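You operate a simulated robot arm through the tools that you are given. There is no shell and no other tool. Be economical: measure what you need, move in short steps, check, and stop when the job is done.

Carry out the task below with a simulated robot arm. There is one attempt and no reset: what you move stays moved.

TASK
Put the dowel from the top of the glue table on the second left white shelf from the bottom. Put the small bottle marked "medium" from the top of the glue table on the bench before the stop fence and the small bottle labelled "thin" on the low shelf of the black-legged table. Turn the black vacuum knob to 0.4 bar. Take the grey-lidded jar and leave it on the top right white shelf. Put the yellow sandpaper roll from the top of the glue table on top of the white carton there and the red sandpaper roll on top of the rubber disc. Do these in any order. Set down upright: small bottle, grey-lidded jar, sandpaper roll.
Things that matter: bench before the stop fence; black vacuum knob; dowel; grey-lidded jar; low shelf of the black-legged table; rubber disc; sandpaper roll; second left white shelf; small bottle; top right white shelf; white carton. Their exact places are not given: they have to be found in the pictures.

Only the result counts: the job must be done as asked and must still hold three seconds after the hand-in. Knocking over, shifting, dropping, spilling or breaking anything else fails it.

THE ROBOT
A 7-joint arm with a two-finger parallel gripper on a trunk, on a base that drives. Base frame: it is fixed to the floor where the robot stands at the start and does not move with it; the origin is under the middle of the robot, x ahead of it, y to its left, z up; the surface under the hand at the start is at about z = 863. Readings come in mm, rad, newtons and seconds.
With the tool pointing down near the work surface it reaches from about 300 to 720 mm from the robot's upright axis, wherever it stands. Its first joint turns from -2.897 to 2.897 rad. Places, roughly: bench before the stop fence (48x21 cm) [5220, 1500, 800]; black vacuum knob [2800, 1900, 800]; dowel (2x2x5 cm) [600, 0, 900]; grey-lidded jar (6x6x9 cm) [2000, 1900, 800]; low shelf of the black-legged table (32x16 cm) [2080, 2200, 800]; rubber disc (13x13x5 cm) [700, 300, 900]; sandpaper roll [500, 250, 1000]; second left white shelf [-1100, -1800, 500]; small bottle [750, -250, 1000]; top right white shelf [-1100, -1200, 900]; white carton [500, 500, 1000]. Payload 3.43 kg.
The tool frame sits at the grasp point between the pads (the TCP): z along the fingers, y along the line on which they close. The tips reach 34 mm beyond it. The gripper opens to 128 mm. The fingers are 24 mm wide and 12 mm thick; the gripper's body (48 by 130 mm) begins 96 mm behind the TCP.
Orientation is that of the tool frame in the base frame, as a unit quaternion [x, y, z, w]. With the fingers straight down and closing along the base's y, the tool's x points along the base's -x, its y along +y and its z along -z.

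THE INTERFACE
- The arm moves only by the tool send_rows. Its argument "series" is a list of rows, each an object of numbers (a shift or turn left out is 0, a gripper value left out holds the last): "x", "y", "z": the shift along the base's x, y, z in mm; "ax", "ay", "az": the turn, a rotation vector about the base's x, y, z in rad; "jaw": the gripper command, from -1 (fully open) to 1 (shut), values between in proportion. In form: [{"x": .., "y": .., "z": .., "ax": .., "ay": .., "az": .., "jaw": ..}, ...]. A call has 1 to 10 rows; each row is the pose to reach, as a shift and turn from the pose commanded when the call began. Each row takes 0.2 s and may step no farther than 50 mm and 0.15 rad from the row before; otherwise, or with a gripper value out of range, the whole call is refused. Where a pose cannot be reached the arm comes as near as it can. A force on the tool above 40 N (or 10 N above the force at the start of the call, whichever is more), or a blocked arm, ends the call early, and 0.2 s more pass. The fingers move at their own pace (about 108 mm/s each) and stop on an object; they squeeze with about 34 N. The grip force told is the motor's: it shows also when the fingers shut on nothing. Time passes only in rows, and 0.2 s behind the last, so rows that repeat a pose let the fingers close. The reply holds the time, the measured pose of the TCP, the force on the tool along the base axes, the opening and the grip force, in the units named above and with some noise, with the torque about the TCP (base axes, N m) and any sound that the robot's microphone picked up.
- Cameras (640 x 400 px; columns grow to the right, rows downward): "scene" is now at [-1.9, 133.6, 1475.5]; the picture's right is [-0.07, -1.00, 0.00], its down [-0.53, 0.04, -0.84] and it looks along [0.84, -0.06, -0.54] (base axes); focal length 289 px, centre (320, 200). "wrist" rides on the gripper at [76, -11, -160] in the tool frame; the picture's right is [0.15, 0.99, 0.00], its down [-0.88, 0.13, -0.46] and it looks along [-0.45, 0.07, 0.89] (tool axes); focal length 234 px, centre (320, 200).
- snapshot(camera): a new picture of that camera. It takes no simulated time.
- move_column(by): slides the trunk up (or, below 0, down) by that many mm; the arm and the scene camera ride with it, the base frame stays. It gives what a move gives, with no picture.
- base_move(legs): drives the robot by 1 to 6 legs, each [ahead, left, turn to the left] in mm, mm and rad, along the robot's own axes; the way and the turn of a leg run together, so that a leg with both is an arc; at most 1500 mm and 3.142 rad a leg. The arm and the cameras ride along, it lands a little off, and it stops where it bumps. It gives what a move gives.
- head_to(pan, tilt): turns the head with the scene camera to pan (to the left, within 1.501 rad either way) and tilt (down, from -0.506 to 1.204), counted from straight ahead of the robot. It gives what a move gives.
- point_at(camera, pixels): for up to 12 pixels [column, row] of the newest picture of that camera ("zoom" is the newest enlarged one), the place [x, y, z] in the base frame of the surface seen there, good to about 3 mm. It takes no simulated time.
- inspect(camera, box): a new picture of the part [left, top, right, bottom] of that camera's present view, enlarged. It takes no simulated time.
- job_done(): hands the job in; it is judged then, once.

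Work in short steps. Measure before you move; look again where a grasp or a placing could have gone wrong, and mend it. You have 131 turns and 152 pictures in all, those below and enlarged ones among them. Open the gripper and draw the arm clear of the work before you hand the job in, unless the task says otherwise; then end with one line.

The tools are called after "Call:" as a command line: name --argument value ..., lists and objects as JSON in quotes. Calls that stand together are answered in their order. send_rows: Moves the arm, as the interface text tells. Its arguments: {"type":"object","properties":{"series":{"type":"array"}},"required":["series"]} The other tools are called the same way: move_column (by) slides the trunk up or down; base_move (legs) drives the base; head_to (pan, tilt) turns the head that bears the scene camera; snapshot (camera) takes a picture; point_at (camera, pixels) gives the place of the surface under pixels of a picture; inspect (camera, box) takes an enlarged picture of a part of a camera's view; job_done () hands the job in.

At the start:

```text
clock: 0.0
tcp_pos: [460.1, -96.0, 1271.7]
tcp_rot: [0.0, 1.0, 0.0, 0.0]
wrist_force: [0.4, 0.3, 0.7]
ft_torque: [0.02, -0.03, -0.02]
grip_width: 127.9
finger_force: 0.0
trunk travel left (down, up): [-175.0, 149.0]
robot x, y, heading: [0.5, -4.4, 0.002]
head pan, tilt: [-0.068, 0.565]
```

scene: 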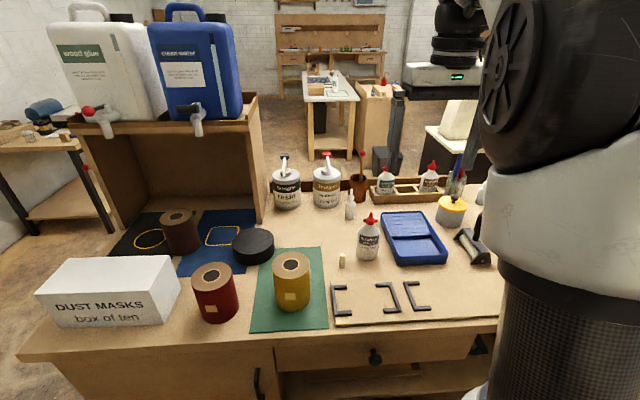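
wrist: 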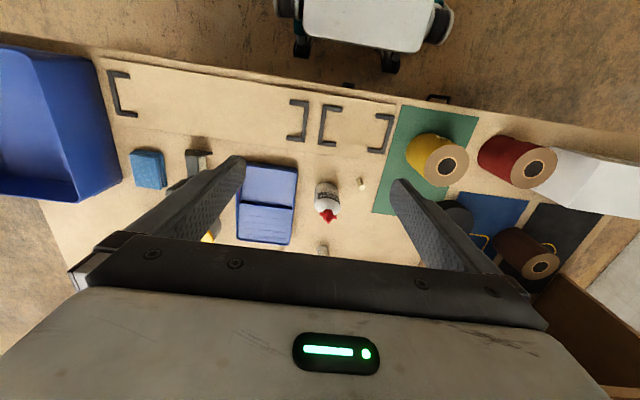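

The scene shows the glue table with rolls, disc (253,245), carton (110,290), dowel (342,260). I enlarge the bottle area and measure the visible tops.

Call:
point_at --camera "scene" --pixels '[[342, 256], [342, 266], [292, 262], [290, 308], [213, 272], [216, 318], [253, 236], [110, 270], [150, 265], [80, 290], [300, 320], [253, 262]]'

Call:
inspect --camera "scene" --box '[330, 140, 490, 240]'

Call:
inspect --camera "scene" --box '[180, 220, 380, 345]'

```text
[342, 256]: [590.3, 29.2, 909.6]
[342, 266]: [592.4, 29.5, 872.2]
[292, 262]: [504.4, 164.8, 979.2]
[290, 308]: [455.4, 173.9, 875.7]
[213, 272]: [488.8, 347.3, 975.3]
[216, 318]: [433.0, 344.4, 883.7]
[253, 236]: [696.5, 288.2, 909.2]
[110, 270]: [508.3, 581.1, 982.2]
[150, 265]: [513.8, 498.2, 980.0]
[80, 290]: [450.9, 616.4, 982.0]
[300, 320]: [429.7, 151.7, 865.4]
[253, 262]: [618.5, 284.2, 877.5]
```

```text
4.00 times, centred on (410, 190) of scene
```

zoom: 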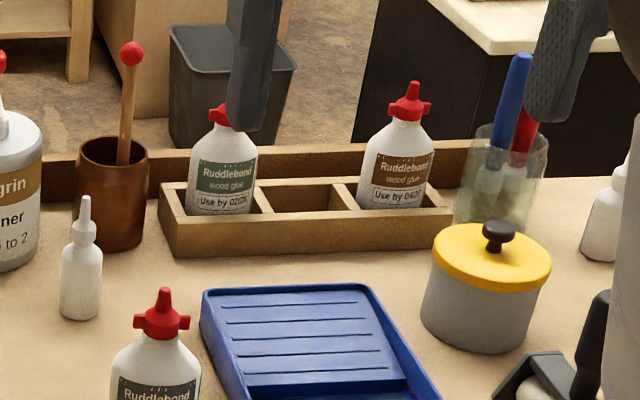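

```text
3.20 times, centred on (280, 282) of scene
```

zoom: 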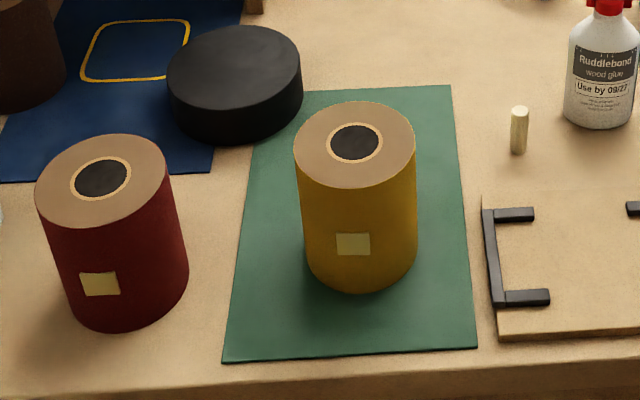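

I measure the edges of rolls and disc in the zoom, and the carton's edges in the scene picture.

Call:
point_at --camera "zoom" --pixels '[[298, 150], [412, 150], [355, 183], [355, 107], [42, 188], [162, 172], [103, 222], [101, 140], [170, 78], [298, 72], [234, 104], [234, 30]]'

Call:
point_at --camera "scene" --pixels '[[67, 260], [168, 257], [155, 294], [42, 298], [110, 277], [350, 193], [350, 215], [386, 172], [482, 186], [482, 200]]'

```text
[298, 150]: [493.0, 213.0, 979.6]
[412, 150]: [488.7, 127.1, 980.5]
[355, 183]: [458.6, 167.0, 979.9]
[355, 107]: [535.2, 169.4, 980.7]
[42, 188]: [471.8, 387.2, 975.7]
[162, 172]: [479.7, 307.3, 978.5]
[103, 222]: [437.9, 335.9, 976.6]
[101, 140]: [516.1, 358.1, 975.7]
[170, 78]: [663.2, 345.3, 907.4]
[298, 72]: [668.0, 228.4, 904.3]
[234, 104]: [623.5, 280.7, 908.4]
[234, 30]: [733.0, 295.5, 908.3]
```

```text
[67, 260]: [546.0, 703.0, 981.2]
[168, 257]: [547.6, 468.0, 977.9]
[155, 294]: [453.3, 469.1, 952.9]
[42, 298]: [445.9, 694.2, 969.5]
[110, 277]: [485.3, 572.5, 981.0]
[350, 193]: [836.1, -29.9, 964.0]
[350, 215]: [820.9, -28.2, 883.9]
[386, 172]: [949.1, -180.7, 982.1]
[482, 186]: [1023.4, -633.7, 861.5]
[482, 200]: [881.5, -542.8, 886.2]
```

Yellow roll centre ≈(497,169) top 980, red ≈(477,347) top 976, disc ≈(678,287) top 908, carton x450–548, y468–703, top 981. Carton is out of reach from here, so I drive left 300 mm.

Call:
base_move --legs '[[0, 300, 0]]'

```text
clock: 3.4
tcp_pos: [460.2, 199.8, 1270.5]
tcp_rot: [0.0, 1.0, 0.001, 0.0]
wrist_force: [-0.8, -0.5, 0.1]
ft_torque: [-0.02, -0.02, -0.01]
grip_width: 127.9
finger_force: 0.0
trunk travel left (down, up): [-175.0, 149.0]
robot x, y, heading: [-2.4, 295.5, -0.005]
head pan, tilt: [-0.068, 0.565]
```

Move above the yellow roll and check with the wrist camera.

Call:
send_rows --series '[{"x": 18, "y": -15, "z": -45}, {"x": 36, "y": -31, "z": -90}, {"x": 36, "y": -31, "z": -135}, {"x": 36, "y": -31, "z": -180}, {"x": 36, "y": -31, "z": -210}]'

Call:
snapshot --camera "wrist"

Call:
snapshot --camera "scene"

```text
refused: row 1 steps farther than a row can; nothing moved
```

```text
147 pictures are left
```

wrist: 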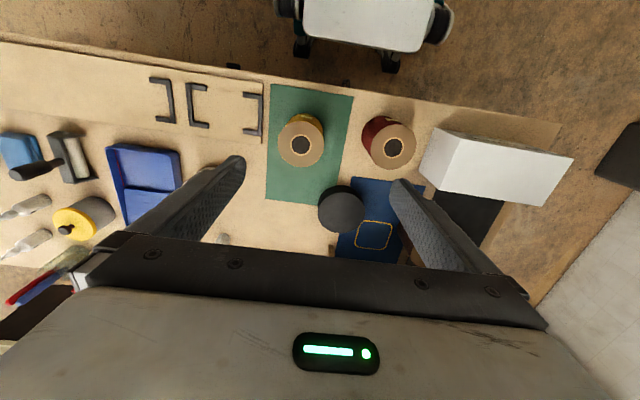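

```text
146 pictures are left
```

scene: 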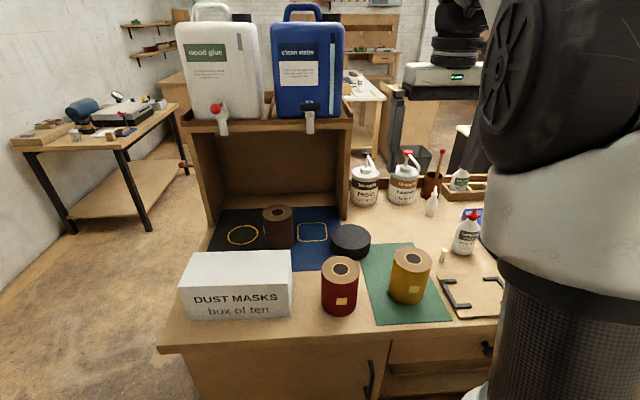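

A step was slightly over 50 mm. I check roll centres with the wrist view: yellow top (301,144), red (390,146).

Call:
point_at --camera "wrist" --pixels '[[282, 144], [321, 144], [301, 164], [301, 128], [372, 147], [411, 147], [390, 166], [390, 130], [341, 205]]'

Call:
send_rows --series '[{"x": 18, "y": -15, "z": -40}, {"x": 36, "y": -31, "z": -80}, {"x": 36, "y": -31, "z": -125}, {"x": 36, "y": -31, "z": -170}, {"x": 36, "y": -31, "z": -210}]'

Call:
snapshot --camera "wrist"

```text
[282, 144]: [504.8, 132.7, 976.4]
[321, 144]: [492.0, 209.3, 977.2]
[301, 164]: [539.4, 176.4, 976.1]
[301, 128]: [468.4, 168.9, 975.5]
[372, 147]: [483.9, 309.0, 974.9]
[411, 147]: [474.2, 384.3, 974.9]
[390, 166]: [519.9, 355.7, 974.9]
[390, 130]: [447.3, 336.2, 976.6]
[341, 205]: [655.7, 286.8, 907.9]
```

```text
clock: 4.6
tcp_pos: [496.4, 169.6, 1060.3]
tcp_rot: [-0.001, 1.0, 0.001, 0.0]
wrist_force: [-0.2, -0.2, 0.6]
ft_torque: [0.0, 0.02, -0.02]
grip_width: 128.2
finger_force: 0.0
trunk travel left (down, up): [-175.0, 149.0]
robot x, y, heading: [-2.0, 296.9, -0.004]
head pan, tilt: [-0.068, 0.565]
```

```text
145 pictures are left
```

wrist: 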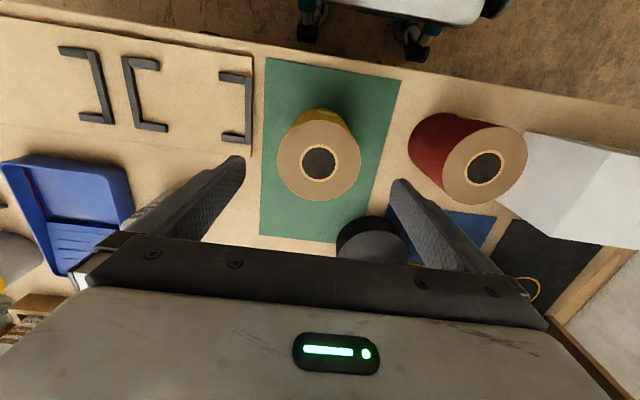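

Well aligned; descend 120 and grip.

Call:
send_rows --series '[{"x": 2, "z": -45, "y": 1}, {"x": 2, "y": 1, "z": -90}, {"x": 2, "y": 1, "z": -120}, {"x": 2, "y": 1, "z": -120, "jaw": 1}, {"x": 2, "y": 1, "z": -120, "jaw": 1}, {"x": 2, "y": 1, "z": -120, "jaw": 1}]'

```text
clock: 6.0
tcp_pos: [497.1, 170.0, 940.8]
tcp_rot: [0.0, 1.0, 0.0, 0.0]
wrist_force: [-0.2, -3.3, 0.4]
ft_torque: [-0.17, -0.17, -0.13]
grip_width: 89.6
finger_force: 34.2
trunk travel left (down, up): [-175.0, 149.0]
robot x, y, heading: [2.1, 294.5, -0.006]
head pan, tilt: [-0.068, 0.565]
```

Gripped (89.6 mm). Lift 170, then carry over to the carton.

Call:
send_rows --series '[{"z": 45}, {"z": 90}, {"z": 135}, {"z": 170}, {"y": 48, "z": 170}, {"y": 96, "z": 170}, {"y": 144, "z": 170}, {"y": 192, "z": 170}, {"y": 240, "z": 170}, {"y": 288, "z": 170}]'

Call:
send_rows --series '[{"y": 48}, {"y": 96}, {"y": 112}, {"y": 112}]'

Call:
snapshot --camera "scene"

Call:
snapshot --camera "wrist"

```text
clock: 8.2
tcp_pos: [495.5, 459.6, 1111.7]
tcp_rot: [0.0, 1.0, 0.0, 0.001]
wrist_force: [-0.3, 0.4, -4.9]
ft_torque: [0.03, 0.01, -0.01]
grip_width: 89.4
finger_force: 34.2
trunk travel left (down, up): [-175.0, 149.0]
robot x, y, heading: [-2.7, 295.5, -0.003]
head pan, tilt: [-0.068, 0.565]
```

```text
clock: 9.2
tcp_pos: [496.4, 570.9, 1110.5]
tcp_rot: [-0.001, 1.0, -0.001, 0.0]
wrist_force: [0.6, -0.2, -5.2]
ft_torque: [0.01, 0.0, 0.01]
grip_width: 89.5
finger_force: 34.1
trunk travel left (down, up): [-175.0, 149.0]
robot x, y, heading: [-1.8, 296.2, -0.003]
head pan, tilt: [-0.068, 0.565]
```

```text
144 pictures are left
```

scene: 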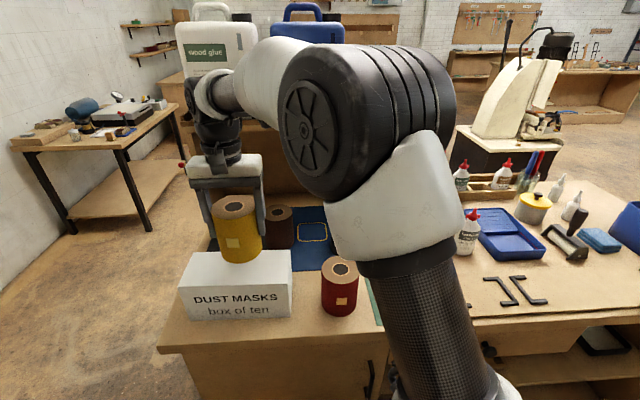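

```text
143 pictures are left
```

wrist: 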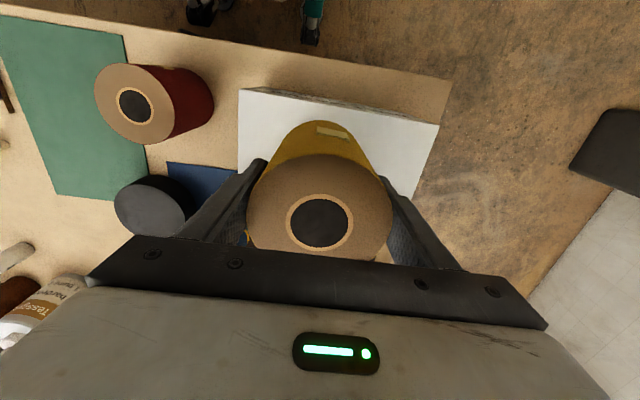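

Roll hangs centred over the carton (x 497 vs 450–548). Lower about 50 mm.

Call:
send_rows --series '[{"y": 5, "z": -30}, {"y": 5, "z": -42}, {"y": 5, "z": -48}, {"y": 5, "z": -50}]'

```text
clock: 10.2
tcp_pos: [498.8, 574.8, 1060.6]
tcp_rot: [-0.001, 1.0, 0.0, 0.0]
wrist_force: [-0.1, 0.9, -5.5]
ft_torque: [0.0, 0.01, -0.02]
grip_width: 89.7
finger_force: 33.8
trunk travel left (down, up): [-175.0, 149.0]
robot x, y, heading: [-4.6, 295.9, 0.001]
head pan, tilt: [-0.068, 0.565]
```

Call:
send_rows --series '[{"z": -2}, {"z": -4}, {"z": -5}]'

```text
clock: 11.0
tcp_pos: [498.0, 575.9, 1057.2]
tcp_rot: [0.001, 1.0, 0.001, 0.002]
wrist_force: [-0.1, -1.1, 9.0]
ft_torque: [-0.32, 0.55, 0.06]
grip_width: 89.6
finger_force: 33.6
trunk travel left (down, up): [-175.0, 149.0]
robot x, y, heading: [-2.8, 300.8, -0.002]
head pan, tilt: [-0.068, 0.565]
```

Contact felt (force z +9 N). Release and rise, then check.

Call:
send_rows --series '[{"z": 1, "jaw": -0.5}, {"z": 1, "jaw": -1}, {"z": 1, "jaw": -1}, {"z": 45}, {"z": 90}, {"z": 120}]'

Call:
snapshot --camera "wrist"

```text
clock: 12.4
tcp_pos: [496.8, 575.0, 1176.1]
tcp_rot: [-0.001, 1.0, 0.0, 0.0]
wrist_force: [-0.1, 1.1, 0.1]
ft_torque: [-0.01, -0.03, -0.01]
grip_width: 127.8
finger_force: 0.0
trunk travel left (down, up): [-175.0, 149.0]
robot x, y, heading: [0.3, 296.1, -0.001]
head pan, tilt: [-0.068, 0.565]
```

```text
142 pictures are left
```

wrist: 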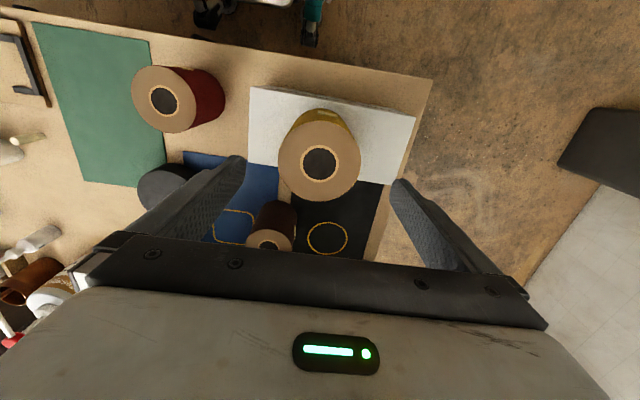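

Yellow roll stands on the carton. Now move over the red roll (481,346) and descend.

Call:
send_rows --series '[{"x": -5, "y": -46}, {"x": -10, "y": -92}, {"x": -16, "y": -138}, {"x": -16, "y": -184}, {"x": -16, "y": -229}, {"x": -16, "y": -229, "z": -45}, {"x": -16, "y": -229, "z": -90}, {"x": -16, "y": -229, "z": -130}]'

Call:
snapshot --camera "wrist"

```text
clock: 14.2
tcp_pos: [480.9, 346.0, 1045.2]
tcp_rot: [0.0, 1.0, 0.0, 0.001]
wrist_force: [-1.4, -0.7, -0.2]
ft_torque: [0.0, -0.05, -0.02]
grip_width: 128.0
finger_force: 0.1
trunk travel left (down, up): [-175.0, 149.0]
robot x, y, heading: [0.2, 296.4, -0.002]
head pan, tilt: [-0.068, 0.565]
```

```text
141 pictures are left
```

wrist: 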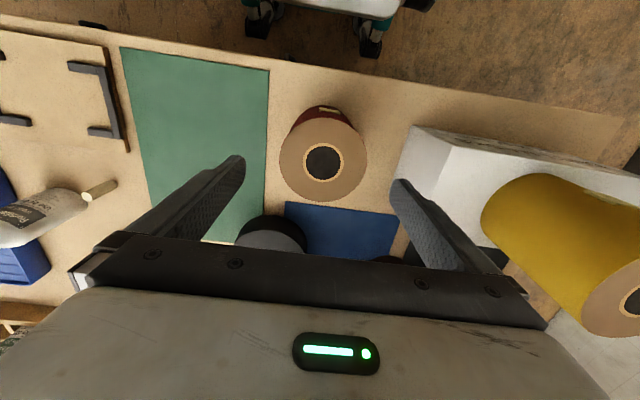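

Aligned; descend and grip the red roll.

Call:
send_rows --series '[{"y": 2, "z": -45}, {"y": 2, "z": -90}, {"y": 2, "z": -109}, {"y": 2, "z": -109, "jaw": 1}, {"y": 2, "z": -109, "jaw": 1}, {"y": 2, "z": -109, "jaw": 1}, {"y": 2, "z": -70}, {"y": 2, "z": -30}, {"y": 2, "z": 10}, {"y": 2, "z": 10}]'

```text
clock: 16.4
tcp_pos: [481.9, 347.2, 1053.9]
tcp_rot: [0.0, 1.0, 0.0, 0.0]
wrist_force: [0.6, 0.2, -5.2]
ft_torque: [0.02, 0.0, 0.01]
grip_width: 89.5
finger_force: 34.2
trunk travel left (down, up): [-175.0, 149.0]
robot x, y, heading: [2.1, 296.0, -0.005]
head pan, tilt: [-0.068, 0.565]
```

Red roll held. Before carrying it to the disc, I check where the stand with the canisters begins.

Call:
snapshot --camera "scene"

```text
140 pictures are left
```

scene: 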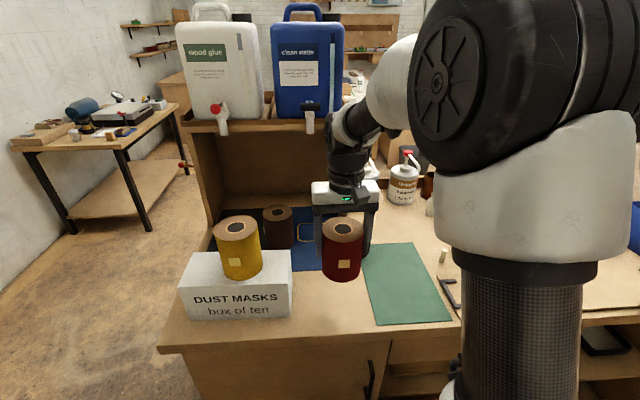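

Call:
point_at --camera "scene" --pixels '[[345, 128], [270, 128], [195, 130], [224, 130], [310, 130], [277, 212], [258, 212], [292, 225], [312, 160], [205, 200], [308, 105]]'

```text
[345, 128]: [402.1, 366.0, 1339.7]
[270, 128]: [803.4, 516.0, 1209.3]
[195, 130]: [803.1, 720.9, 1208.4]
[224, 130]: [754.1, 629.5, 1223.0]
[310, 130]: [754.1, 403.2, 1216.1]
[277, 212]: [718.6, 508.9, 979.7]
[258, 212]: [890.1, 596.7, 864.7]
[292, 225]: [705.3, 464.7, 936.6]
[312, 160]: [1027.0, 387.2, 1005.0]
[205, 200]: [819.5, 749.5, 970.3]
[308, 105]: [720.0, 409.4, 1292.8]
```

Stand front is at x≈803, taps at x≥720 and y≥400: clear. Carry the red roll over the disc (678,287).

Call:
send_rows --series '[{"x": 40, "y": -12}, {"x": 80, "y": -24}, {"x": 120, "y": -36}, {"x": 160, "y": -48}, {"x": 196, "y": -60}, {"x": 196, "y": -60, "z": -30}, {"x": 196, "y": -60, "z": -55}, {"x": 196, "y": -60, "z": -55}]'

Call:
snapshot --camera "wrist"

Call:
snapshot --camera "scene"

```text
clock: 18.2
tcp_pos: [678.2, 289.0, 1000.6]
tcp_rot: [0.001, 1.0, -0.001, 0.0]
wrist_force: [0.8, 0.0, -5.1]
ft_torque: [0.02, 0.04, -0.03]
grip_width: 89.6
finger_force: 34.4
trunk travel left (down, up): [-175.0, 149.0]
robot x, y, heading: [-3.5, 296.2, 0.003]
head pan, tilt: [-0.068, 0.565]
```

```text
139 pictures are left
```

wrist: 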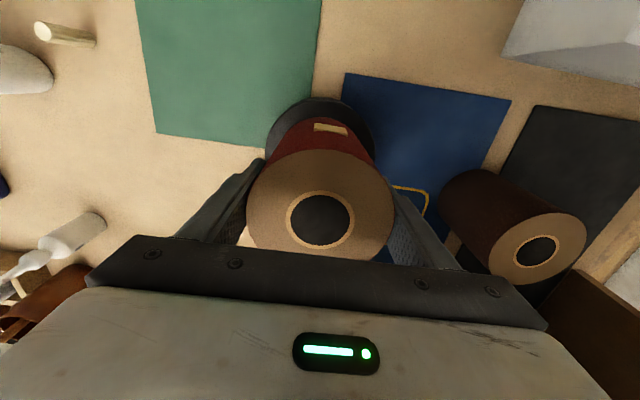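

```text
138 pictures are left
```

scene: 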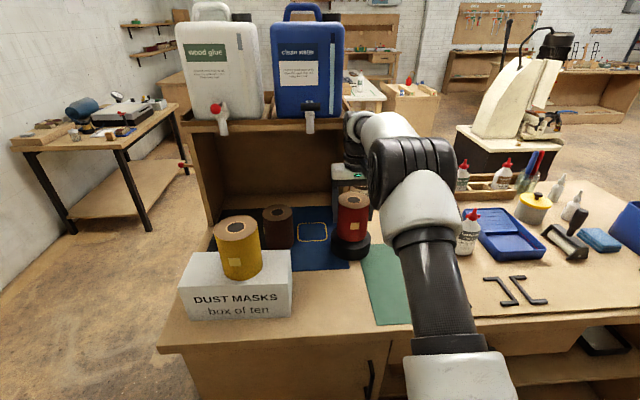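

Centred over the disc; lower until contact near TCP z 981.

Call:
send_rows --series '[{"z": -14}, {"z": -18}, {"z": -20}, {"z": -22}]'

```text
clock: 19.2
tcp_pos: [677.2, 287.8, 984.2]
tcp_rot: [0.0, 1.0, 0.0, 0.004]
wrist_force: [0.0, 0.1, 23.2]
ft_torque: [0.47, 0.46, 0.15]
grip_width: 89.6
finger_force: 34.5
trunk travel left (down, up): [-175.0, 149.0]
robot x, y, heading: [-1.1, 299.0, 0.001]
head pan, tilt: [-0.068, 0.565]
```

Call:
send_rows --series '[{"z": 3}, {"z": 3, "jaw": -0.5}, {"z": 3, "jaw": -1}, {"z": 3, "jaw": -1}, {"z": 45}, {"z": 90}, {"z": 135}, {"z": 180}]'

Call:
snapshot --camera "wrist"

Call:
snapshot --camera "scene"

```text
clock: 21.0
tcp_pos: [665.6, 290.0, 1159.5]
tcp_rot: [0.001, 1.0, 0.001, -0.001]
wrist_force: [-0.4, 0.4, -0.4]
ft_torque: [0.01, -0.03, -0.04]
grip_width: 127.9
finger_force: 0.1
out of reach, approached as far as the arm can: row 8
trunk travel left (down, up): [-175.0, 149.0]
robot x, y, heading: [-2.4, 297.4, -0.0]
head pan, tilt: [-0.068, 0.565]
```

```text
137 pictures are left
```

wrist: 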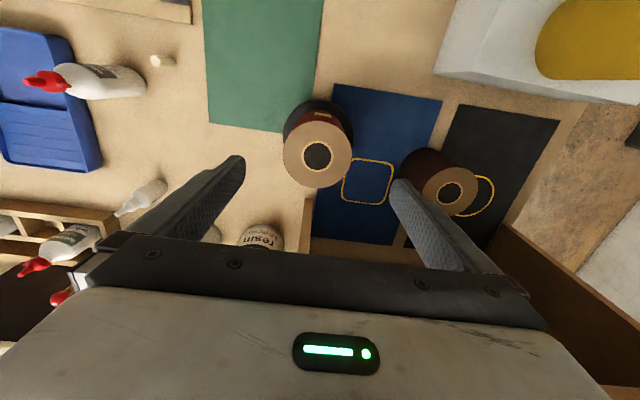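

```text
136 pictures are left
```

scene: 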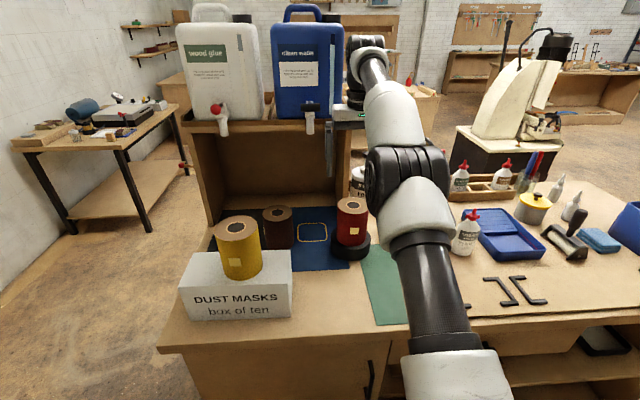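

Red roll stands on the disc. Now read the labels of the small white bottles: scene (556,188),(574,205) and wrist (145,195).

Call:
inspect --camera "scene" --box '[520, 165, 600, 235]'

Call:
inspect --camera "wrist" --box '[100, 160, 200, 235]'

Call:
inspect --camera "scene" --box '[0, 0, 200, 200]'

```text
5.71 times, centred on (560, 200) of scene
```

zoom: 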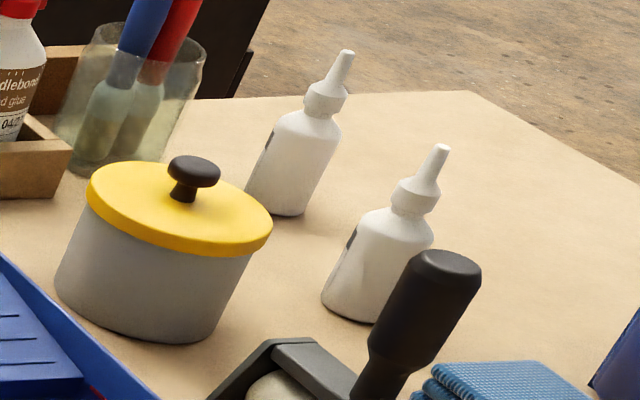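

```text
5.33 times, centred on (150, 198) of wrist
```

zoom: 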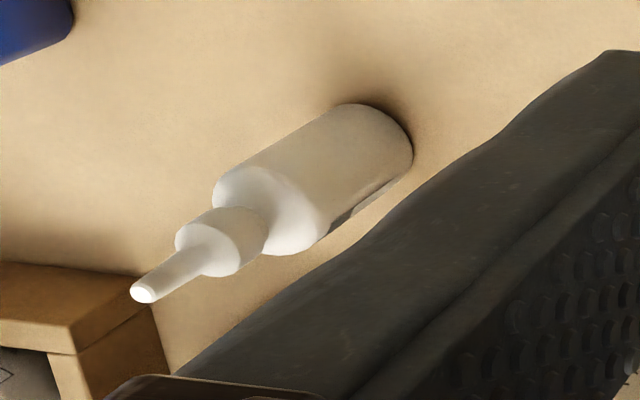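

```text
2.00 times, centred on (100, 100) of scene
```

zoom: 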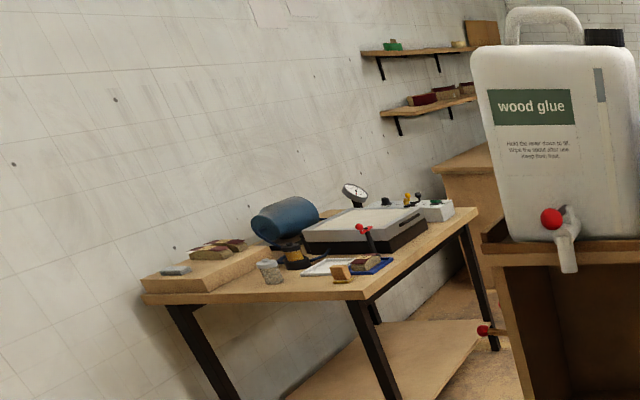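

Labels face away; the far side of the table will suit the bottles later. Next I look at the white shelves before choosing how to grip the dowel: retract the arm, back off and turn right.

Call:
send_rows --series '[{"x": -40, "y": -10, "z": 20}, {"x": -80, "y": -20, "z": 40}, {"x": -120, "y": -30, "z": 60}, {"x": -160, "y": -40, "z": 80}, {"x": -200, "y": -50, "z": 100}]'

Call:
base_move --legs '[[-500, 0, 0], [0, 0, -1.7]]'

Call:
head_to --pan 0 --tilt 0.45

Call:
snapshot --camera "scene"

```text
clock: 22.2
tcp_pos: [465.7, 239.7, 1257.2]
tcp_rot: [0.0, 1.0, 0.0, 0.0]
wrist_force: [0.4, 0.3, -0.1]
ft_torque: [-0.01, 0.02, 0.03]
grip_width: 128.2
finger_force: 0.1
trunk travel left (down, up): [-175.0, 149.0]
robot x, y, heading: [-1.5, 300.3, -0.001]
head pan, tilt: [-0.068, 0.565]
```

```text
clock: 24.4
tcp_pos: [124.5, 240.9, 1257.0]
tcp_rot: [-0.001, 1.0, 0.0, 0.0]
wrist_force: [0.5, 0.1, 0.7]
ft_torque: [-0.01, 0.05, 0.01]
grip_width: 127.7
finger_force: 0.0
trunk travel left (down, up): [-175.0, 149.0]
robot x, y, heading: [-343.4, 302.8, -0.001]
head pan, tilt: [-0.068, 0.565]
stopped in leg 1: the robot was blocked; the commanded pose is now the measured one
```

```text
clock: 25.1
tcp_pos: [123.4, 240.8, 1256.8]
tcp_rot: [0.0, 1.0, 0.0, 0.0]
wrist_force: [0.8, 0.0, -0.5]
ft_torque: [0.03, -0.02, 0.01]
grip_width: 128.1
finger_force: 0.0
trunk travel left (down, up): [-175.0, 149.0]
robot x, y, heading: [-340.0, 293.1, -0.001]
head pan, tilt: [0.0, 0.45]
```

```text
132 pictures are left
```

scene: 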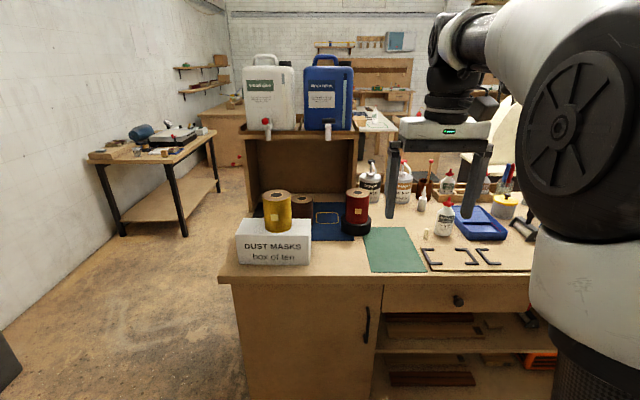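

Blocked behind at x≈-343. I look around with the head before driving on.

Call:
head_to --pan -1.5 --tilt 0.6

Call:
snapshot --camera "scene"

Call:
head_to --pan 1.5 --tilt 0.6

Call:
snapshot --camera "scene"

```text
clock: 26.7
tcp_pos: [124.5, 239.1, 1256.8]
tcp_rot: [0.0, 1.0, 0.0, 0.0]
wrist_force: [-0.7, 0.3, 0.8]
ft_torque: [0.02, -0.02, 0.0]
grip_width: 128.0
finger_force: 0.1
trunk travel left (down, up): [-175.0, 149.0]
robot x, y, heading: [-346.1, 296.5, 0.003]
head pan, tilt: [-1.499, 0.6]
```

```text
131 pictures are left
```

scene: 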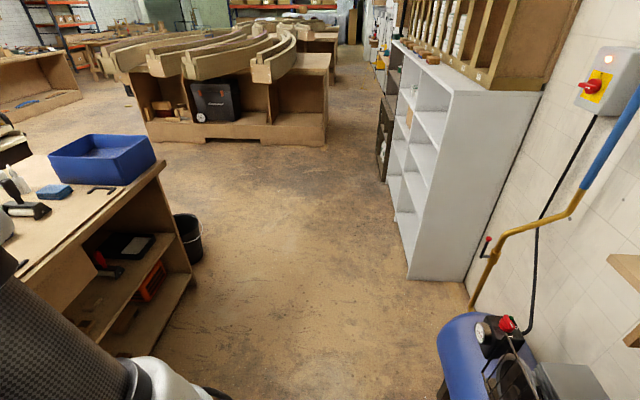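

```text
clock: 29.3
tcp_pos: [124.1, 241.0, 1257.0]
tcp_rot: [0.0, 1.0, 0.0, 0.0]
wrist_force: [-0.3, -0.1, -0.5]
ft_torque: [-0.01, -0.01, 0.02]
grip_width: 128.1
finger_force: 0.1
trunk travel left (down, up): [-175.0, 149.0]
robot x, y, heading: [-339.9, 295.4, 0.002]
head pan, tilt: [1.499, 0.6]
```

```text
130 pictures are left
```

scene: 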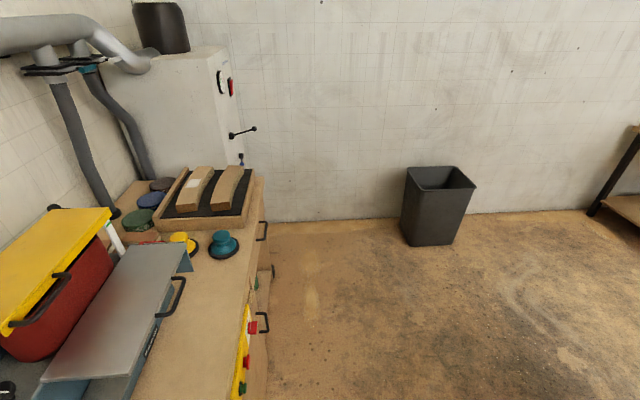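

The white shelf unit is at (440,160) of the first view, with openings facing +x. I look at it enlarged and measure.

Call:
head_to --pan -1.5 --tilt 0.6

Call:
inspect --camera "scene" --box '[370, 20, 530, 290]'

Call:
snapshot --camera "scene"

Call:
point_at --camera "scene" --pixels '[[450, 95], [400, 45], [430, 125], [428, 150], [410, 270], [416, 180], [405, 220], [435, 90], [165, 165], [450, 340], [178, 270]]'

```text
clock: 31.9
tcp_pos: [123.7, 240.4, 1257.5]
tcp_rot: [0.001, 1.0, 0.0, 0.0]
wrist_force: [-0.4, -0.4, 0.6]
ft_torque: [0.01, 0.03, 0.03]
grip_width: 127.7
finger_force: 0.0
trunk travel left (down, up): [-175.0, 149.0]
robot x, y, heading: [-345.1, 294.6, 0.002]
head pan, tilt: [-1.499, 0.6]
```

```text
1.48 times, centred on (450, 155) of scene
```

zoom: 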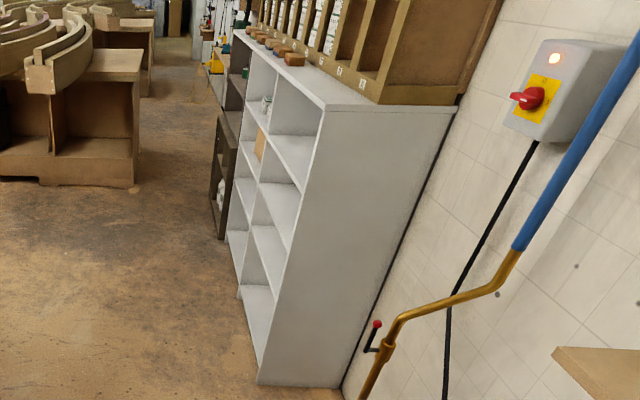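

```text
128 pictures are left
```

scene: 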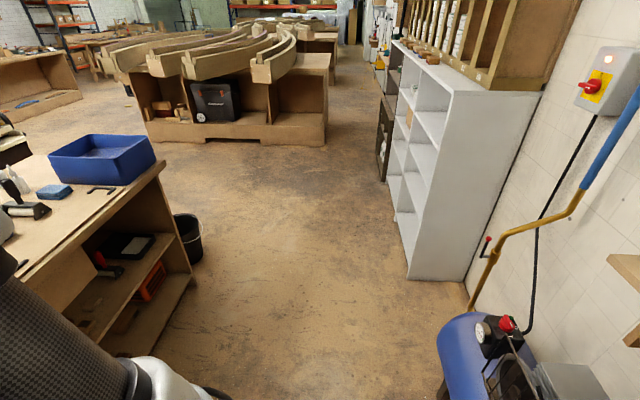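

```text
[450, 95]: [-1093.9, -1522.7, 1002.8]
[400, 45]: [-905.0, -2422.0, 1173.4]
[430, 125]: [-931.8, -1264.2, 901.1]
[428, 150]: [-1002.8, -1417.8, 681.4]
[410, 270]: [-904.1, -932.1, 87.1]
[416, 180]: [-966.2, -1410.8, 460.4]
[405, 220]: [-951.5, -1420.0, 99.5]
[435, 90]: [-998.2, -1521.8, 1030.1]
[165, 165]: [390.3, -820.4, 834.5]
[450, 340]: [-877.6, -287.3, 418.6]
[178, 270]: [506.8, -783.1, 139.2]
```

White unit: front x≈-900, right column y≈-930…-1522, shelves at z≈100/460/690/900. I'll grip the dowel with a 45° tilted hand so that I can place it in the shelf opening. Return to the table in front of the dowel.

Call:
base_move --legs '[[340, -270, 0]]'

Call:
head_to --pan 0 --tilt 0.6

Call:
snapshot --camera "scene"

```text
clock: 35.1
tcp_pos: [466.4, -26.2, 1258.2]
tcp_rot: [0.0, 1.0, 0.0, 0.0]
wrist_force: [-0.3, 0.9, -0.6]
ft_torque: [0.01, 0.0, 0.01]
grip_width: 127.8
finger_force: 0.1
trunk travel left (down, up): [-175.0, 149.0]
robot x, y, heading: [-0.5, 30.1, 0.002]
head pan, tilt: [-1.499, 0.6]
```

```text
clock: 36.7
tcp_pos: [467.6, -25.5, 1258.0]
tcp_rot: [0.0, 1.0, 0.0, 0.0]
wrist_force: [-0.5, 0.2, -0.6]
ft_torque: [0.01, 0.01, 0.01]
grip_width: 127.6
finger_force: 0.0
trunk travel left (down, up): [-175.0, 149.0]
robot x, y, heading: [-0.2, 31.4, -0.0]
head pan, tilt: [0.0, 0.6]
```

```text
127 pictures are left
```

scene: 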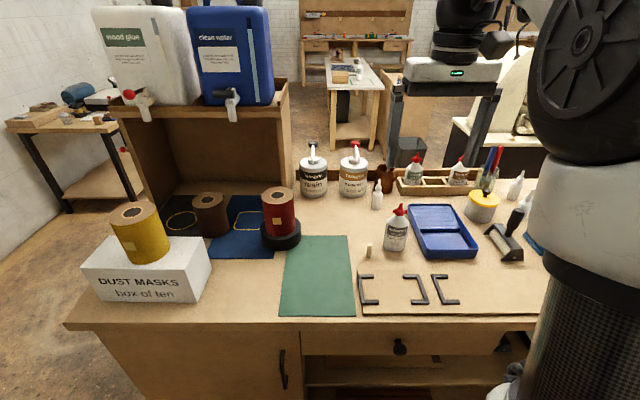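

Measure the dowel (368,250) and start tilting the hand 45° forward, half-opened, above it.

Call:
point_at --camera "scene" --pixels '[[369, 246], [369, 251], [369, 256], [396, 210], [396, 245], [408, 230]]'

Call:
send_rows --series '[{"x": 15, "y": 8, "z": -30, "ay": -0.13, "jaw": 0}, {"x": 30, "y": 16, "z": -60, "ay": -0.26}, {"x": 45, "y": 24, "z": -90, "ay": -0.39}, {"x": 60, "y": 32, "z": -120, "ay": -0.52}, {"x": 75, "y": 40, "z": -150, "ay": -0.65}, {"x": 90, "y": 48, "z": -180, "ay": -0.785}, {"x": 105, "y": 55, "z": -220, "ay": -0.785}, {"x": 122, "y": 55, "z": -260, "ay": -0.785}]'

Call:
snapshot --camera "wrist"

```text
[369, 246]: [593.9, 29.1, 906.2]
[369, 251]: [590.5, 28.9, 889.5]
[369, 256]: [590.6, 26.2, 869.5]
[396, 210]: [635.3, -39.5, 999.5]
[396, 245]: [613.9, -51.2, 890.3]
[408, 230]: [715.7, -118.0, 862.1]
```

```text
clock: 38.5
tcp_pos: [590.0, 28.4, 997.5]
tcp_rot: [0.0, 0.924, 0.001, 0.382]
wrist_force: [-1.0, 0.9, 0.2]
ft_torque: [-0.03, -0.01, -0.02]
grip_width: 63.8
finger_force: 0.0
trunk travel left (down, up): [-175.0, 149.0]
robot x, y, heading: [-1.1, 30.1, 0.001]
head pan, tilt: [0.0, 0.6]
```

```text
126 pictures are left
```

wrist: 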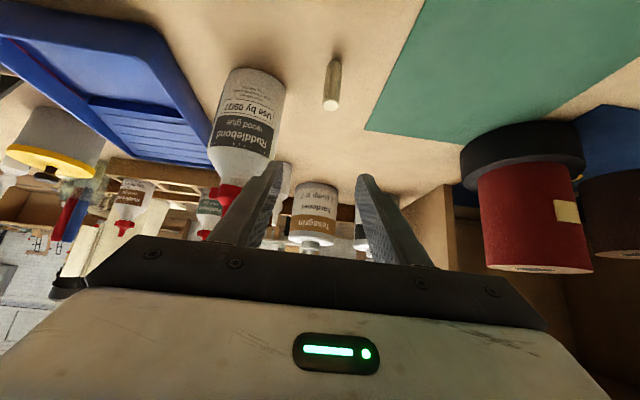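

Narrow the opening to ~45 mm to keep away from the glue bottle, and measure the dowel top in the wrist view (331,101).

Call:
point_at --camera "wrist" --pixels '[[331, 103], [331, 80], [327, 90], [339, 90], [240, 180], [215, 160]]'

Call:
send_rows --series '[{"x": 5, "z": -20, "jaw": 0.3}, {"x": 8, "z": -40}]'

Call:
snapshot --camera "wrist"

```text
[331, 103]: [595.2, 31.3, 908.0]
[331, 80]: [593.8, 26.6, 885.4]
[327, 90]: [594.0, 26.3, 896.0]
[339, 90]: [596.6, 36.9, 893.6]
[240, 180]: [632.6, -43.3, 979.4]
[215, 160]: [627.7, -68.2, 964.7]
```

```text
clock: 39.1
tcp_pos: [597.6, 28.6, 956.8]
tcp_rot: [0.0, 0.924, -0.001, 0.383]
wrist_force: [-0.5, -0.1, 0.2]
ft_torque: [-0.02, 0.03, 0.02]
grip_width: 44.8
finger_force: 0.1
trunk travel left (down, up): [-175.0, 149.0]
robot x, y, heading: [-0.2, 32.1, -0.0]
head pan, tilt: [0.0, 0.6]
```

```text
125 pictures are left
```

wrist: 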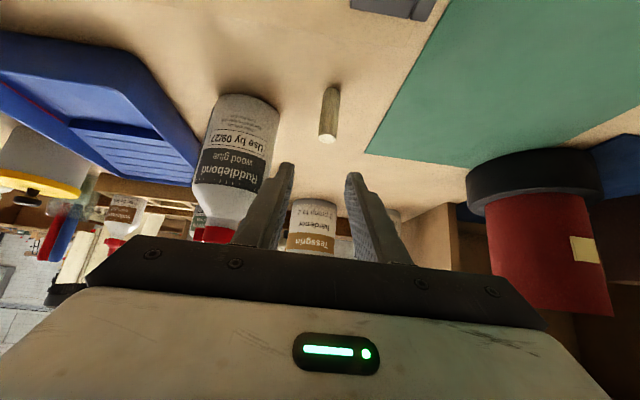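

Descend to z≈899 centred on (598,31) and grip.

Call:
send_rows --series '[{"y": 2, "z": -35}, {"y": 2, "z": -57}, {"y": 2, "z": -57}, {"y": 2, "z": -57, "jaw": 1}, {"y": 2, "z": -57, "jaw": 1}, {"y": 2, "z": -57, "jaw": 1}]'

Call:
snapshot --camera "wrist"

```text
clock: 40.5
tcp_pos: [597.2, 31.4, 900.3]
tcp_rot: [-0.001, 0.924, 0.0, 0.382]
wrist_force: [0.3, -0.6, 0.4]
ft_torque: [-0.01, 0.0, 0.02]
grip_width: 12.6
finger_force: 34.2
trunk travel left (down, up): [-175.0, 149.0]
robot x, y, heading: [1.7, 28.7, -0.0]
head pan, tilt: [0.0, 0.6]
```

```text
124 pictures are left
```

wrist: 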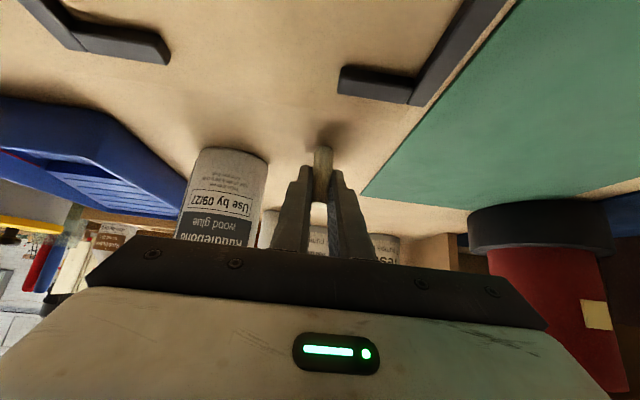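

Gripped (12.6 mm). Lift and draw in for travel.

Call:
send_rows --series '[{"z": 40}, {"z": 85}, {"z": 130}, {"x": -20, "z": 170}, {"x": -45, "z": 210}, {"x": -75, "z": 245}, {"x": -110, "z": 270}, {"x": -150, "z": 290}]'

Call:
snapshot --camera "wrist"

```text
clock: 42.3
tcp_pos: [445.6, 31.2, 1189.9]
tcp_rot: [0.0, 0.924, 0.0, 0.382]
wrist_force: [-0.4, 0.7, 0.1]
ft_torque: [-0.01, 0.04, 0.02]
grip_width: 12.6
finger_force: 33.5
trunk travel left (down, up): [-175.0, 149.0]
robot x, y, heading: [0.0, 30.7, 0.001]
head pan, tilt: [0.0, 0.6]
```

```text
123 pictures are left
```

wrist: 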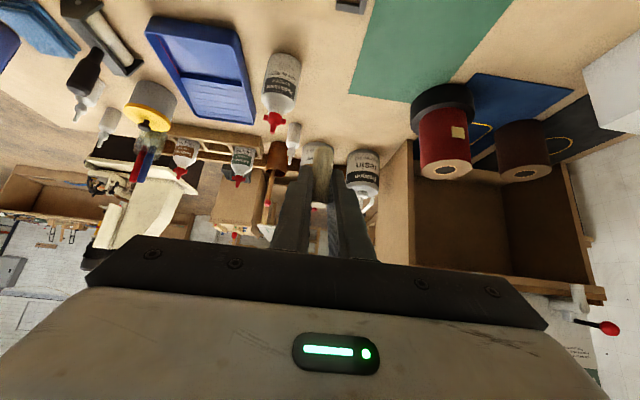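

Drive along the aisle to the right and turn around to face the white shelves.

Call:
base_move --legs '[[-60, -800, 0], [0, -800, 0], [0, 0, -3.14]]'

Call:
snapshot --camera "scene"

```text
clock: 65.6
tcp_pos: [-507.1, -1570.5, 1190.1]
tcp_rot: [0.924, -0.004, -0.382, -0.002]
wrist_force: [-0.4, -1.0, -0.1]
ft_torque: [0.0, 0.04, 0.0]
grip_width: 12.5
finger_force: 34.3
trunk travel left (down, up): [-175.0, 149.0]
robot x, y, heading: [-63.5, -1572.8, 3.137]
head pan, tilt: [0.0, 0.6]
```

```text
122 pictures are left
```

scene: 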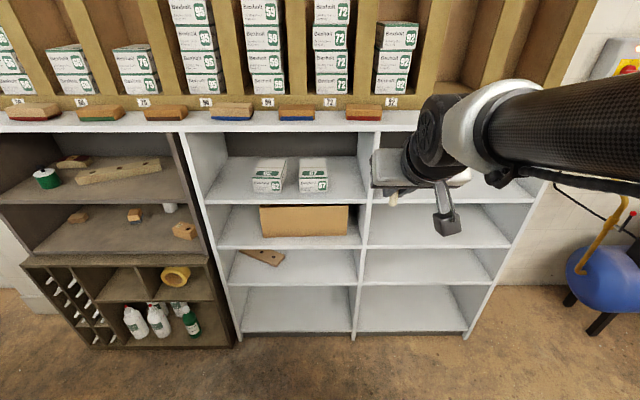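

The unit shows left shelves at rows ~310, 267, 230, 180. Measure them and the edges.

Call:
point_at --camera "scene" --pixels '[[300, 310], [320, 272], [265, 258], [240, 270], [340, 262], [300, 250], [300, 242], [330, 280], [335, 225], [345, 185], [430, 268], [430, 232]]'

Call:
inspect --camera "scene" --box '[200, 140, 380, 345]'

```text
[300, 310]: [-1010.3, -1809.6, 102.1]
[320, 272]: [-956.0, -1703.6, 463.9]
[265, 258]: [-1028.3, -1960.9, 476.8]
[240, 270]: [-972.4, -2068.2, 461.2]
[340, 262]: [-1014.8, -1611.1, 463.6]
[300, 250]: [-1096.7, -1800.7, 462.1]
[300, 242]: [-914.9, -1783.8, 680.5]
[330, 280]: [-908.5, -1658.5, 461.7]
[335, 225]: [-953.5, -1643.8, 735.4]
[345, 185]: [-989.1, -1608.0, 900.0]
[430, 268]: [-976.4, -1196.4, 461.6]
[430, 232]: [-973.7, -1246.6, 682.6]
```

```text
1.95 times, centred on (290, 242) of scene
```

zoom: 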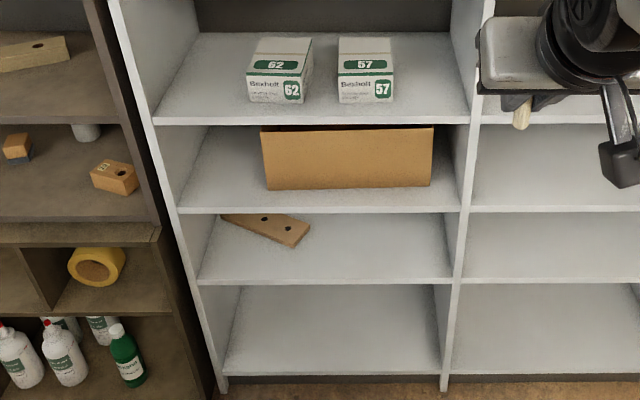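

Target spot: shelf z≈462, around (-970,-1700), clear of the stick. Lower trunk and arm in free space first.

Call:
move_column --by -175

Call:
send_rows --series '[{"z": -48}, {"z": -96}, {"z": -144}, {"z": -192}, {"z": -240}, {"z": -288}, {"z": -336}, {"z": -384}, {"z": -430}, {"z": -470}]'

```text
clock: 67.6
tcp_pos: [-506.2, -1570.3, 1015.0]
tcp_rot: [0.924, -0.003, -0.382, -0.001]
wrist_force: [0.1, 0.3, -0.6]
ft_torque: [0.03, 0.02, -0.01]
grip_width: 12.8
finger_force: 34.0
trunk travel left (down, up): [0.0, 324.0]
robot x, y, heading: [-63.9, -1569.7, 3.136]
head pan, tilt: [0.0, 0.6]
```

```text
clock: 69.8
tcp_pos: [-506.6, -1571.1, 543.6]
tcp_rot: [0.924, -0.003, -0.383, -0.001]
wrist_force: [-0.2, 0.4, 0.9]
ft_torque: [0.02, 0.02, 0.0]
grip_width: 12.6
finger_force: 33.9
out of reach, approached as far as the arm can: row 4, 5, 6, 7
trunk travel left (down, up): [0.0, 324.0]
robot x, y, heading: [-58.7, -1574.3, 3.135]
head pan, tilt: [0.0, 0.6]
```

Reached z 544. Drive up to the shelf: ahead 350, left 130.

Call:
base_move --legs '[[0, 130, 0], [340, 0, 0]]'

Call:
snapshot --camera "wrist"

Call:
snapshot --camera "scene"

```text
clock: 73.5
tcp_pos: [-852.8, -1698.3, 545.0]
tcp_rot: [0.924, -0.003, -0.382, -0.002]
wrist_force: [0.7, 0.2, 0.1]
ft_torque: [0.01, 0.02, -0.02]
grip_width: 12.5
finger_force: 34.5
trunk travel left (down, up): [0.0, 324.0]
robot x, y, heading: [-403.9, -1700.7, 3.131]
head pan, tilt: [0.0, 0.6]
```

```text
120 pictures are left
```

wrist: 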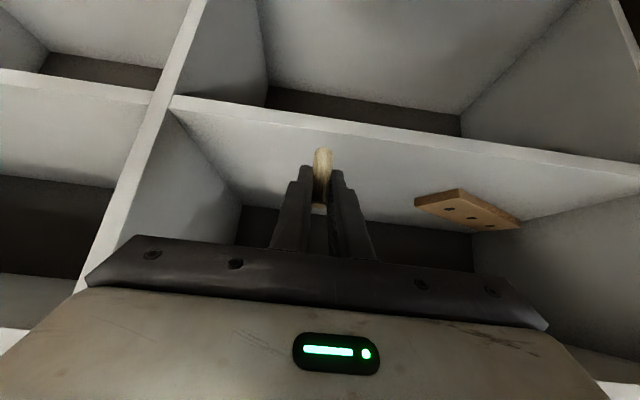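

```text
119 pictures are left
```

scene: 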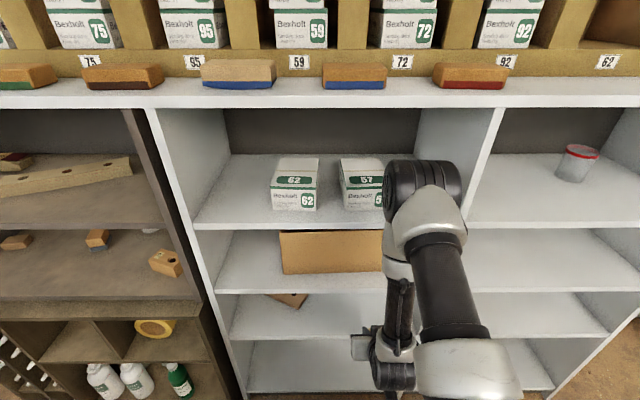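

Clear path. Lower to z≈520, then slide in 110 mm.

Call:
send_rows --series '[{"z": -12}, {"z": -24}, {"x": -40, "z": -24}, {"x": -80, "z": -24}, {"x": -108, "z": -24}, {"x": -108, "z": -24}]'

Call:
snapshot --camera "wrist"

```text
clock: 74.9
tcp_pos: [-960.6, -1697.3, 522.8]
tcp_rot: [0.924, -0.003, -0.382, -0.001]
wrist_force: [-0.2, 0.3, 0.1]
ft_torque: [0.0, -0.01, 0.03]
grip_width: 12.8
finger_force: 33.9
trunk travel left (down, up): [0.0, 324.0]
robot x, y, heading: [-402.7, -1699.3, 3.129]
head pan, tilt: [0.0, 0.6]
```

```text
118 pictures are left
```

wrist: 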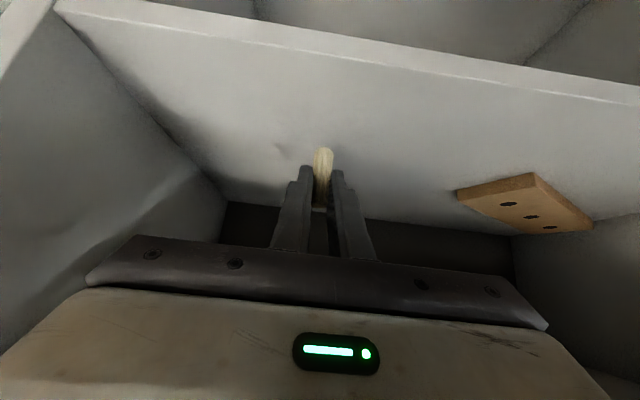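

Over the shelf. Lower to contact at about z 499.

Call:
send_rows --series '[{"z": -12}, {"z": -18}, {"z": -21}, {"z": -23}, {"z": -24}]'

```text
clock: 76.1
tcp_pos: [-963.1, -1698.0, 499.5]
tcp_rot: [0.923, -0.002, -0.385, -0.001]
wrist_force: [6.5, -0.5, 24.1]
ft_torque: [0.05, -0.19, -0.02]
grip_width: 12.6
finger_force: 33.6
trunk travel left (down, up): [0.0, 324.0]
robot x, y, heading: [-404.6, -1700.1, 3.133]
head pan, tilt: [0.0, 0.6]
```

Contact. Open and draw back along +x.

Call:
send_rows --series '[{"z": 2}, {"z": 2, "jaw": 0.6}, {"z": 2, "jaw": 0.2}, {"z": 2, "jaw": 0.2}, {"x": 25, "z": 15}, {"x": 60, "z": 30}, {"x": 105, "z": 35}, {"x": 150, "z": 35}]'

Call:
snapshot --camera "wrist"

```text
clock: 77.9
tcp_pos: [-811.2, -1698.4, 532.7]
tcp_rot: [0.924, -0.003, -0.383, -0.001]
wrist_force: [0.3, 0.2, -0.7]
ft_torque: [0.01, -0.01, 0.0]
grip_width: 51.1
finger_force: 0.0
trunk travel left (down, up): [0.0, 324.0]
robot x, y, heading: [-408.6, -1700.3, 3.132]
head pan, tilt: [0.0, 0.6]
```

```text
117 pictures are left
```

wrist: 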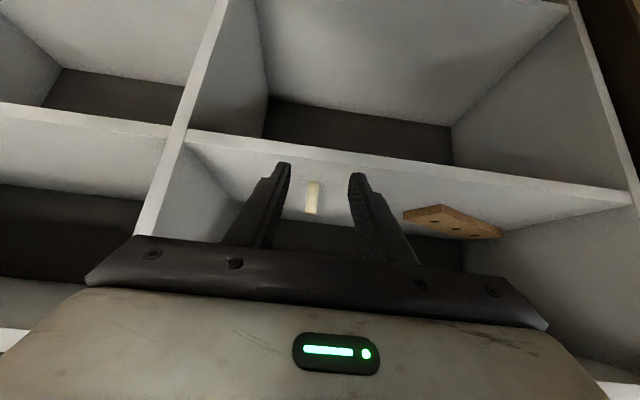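

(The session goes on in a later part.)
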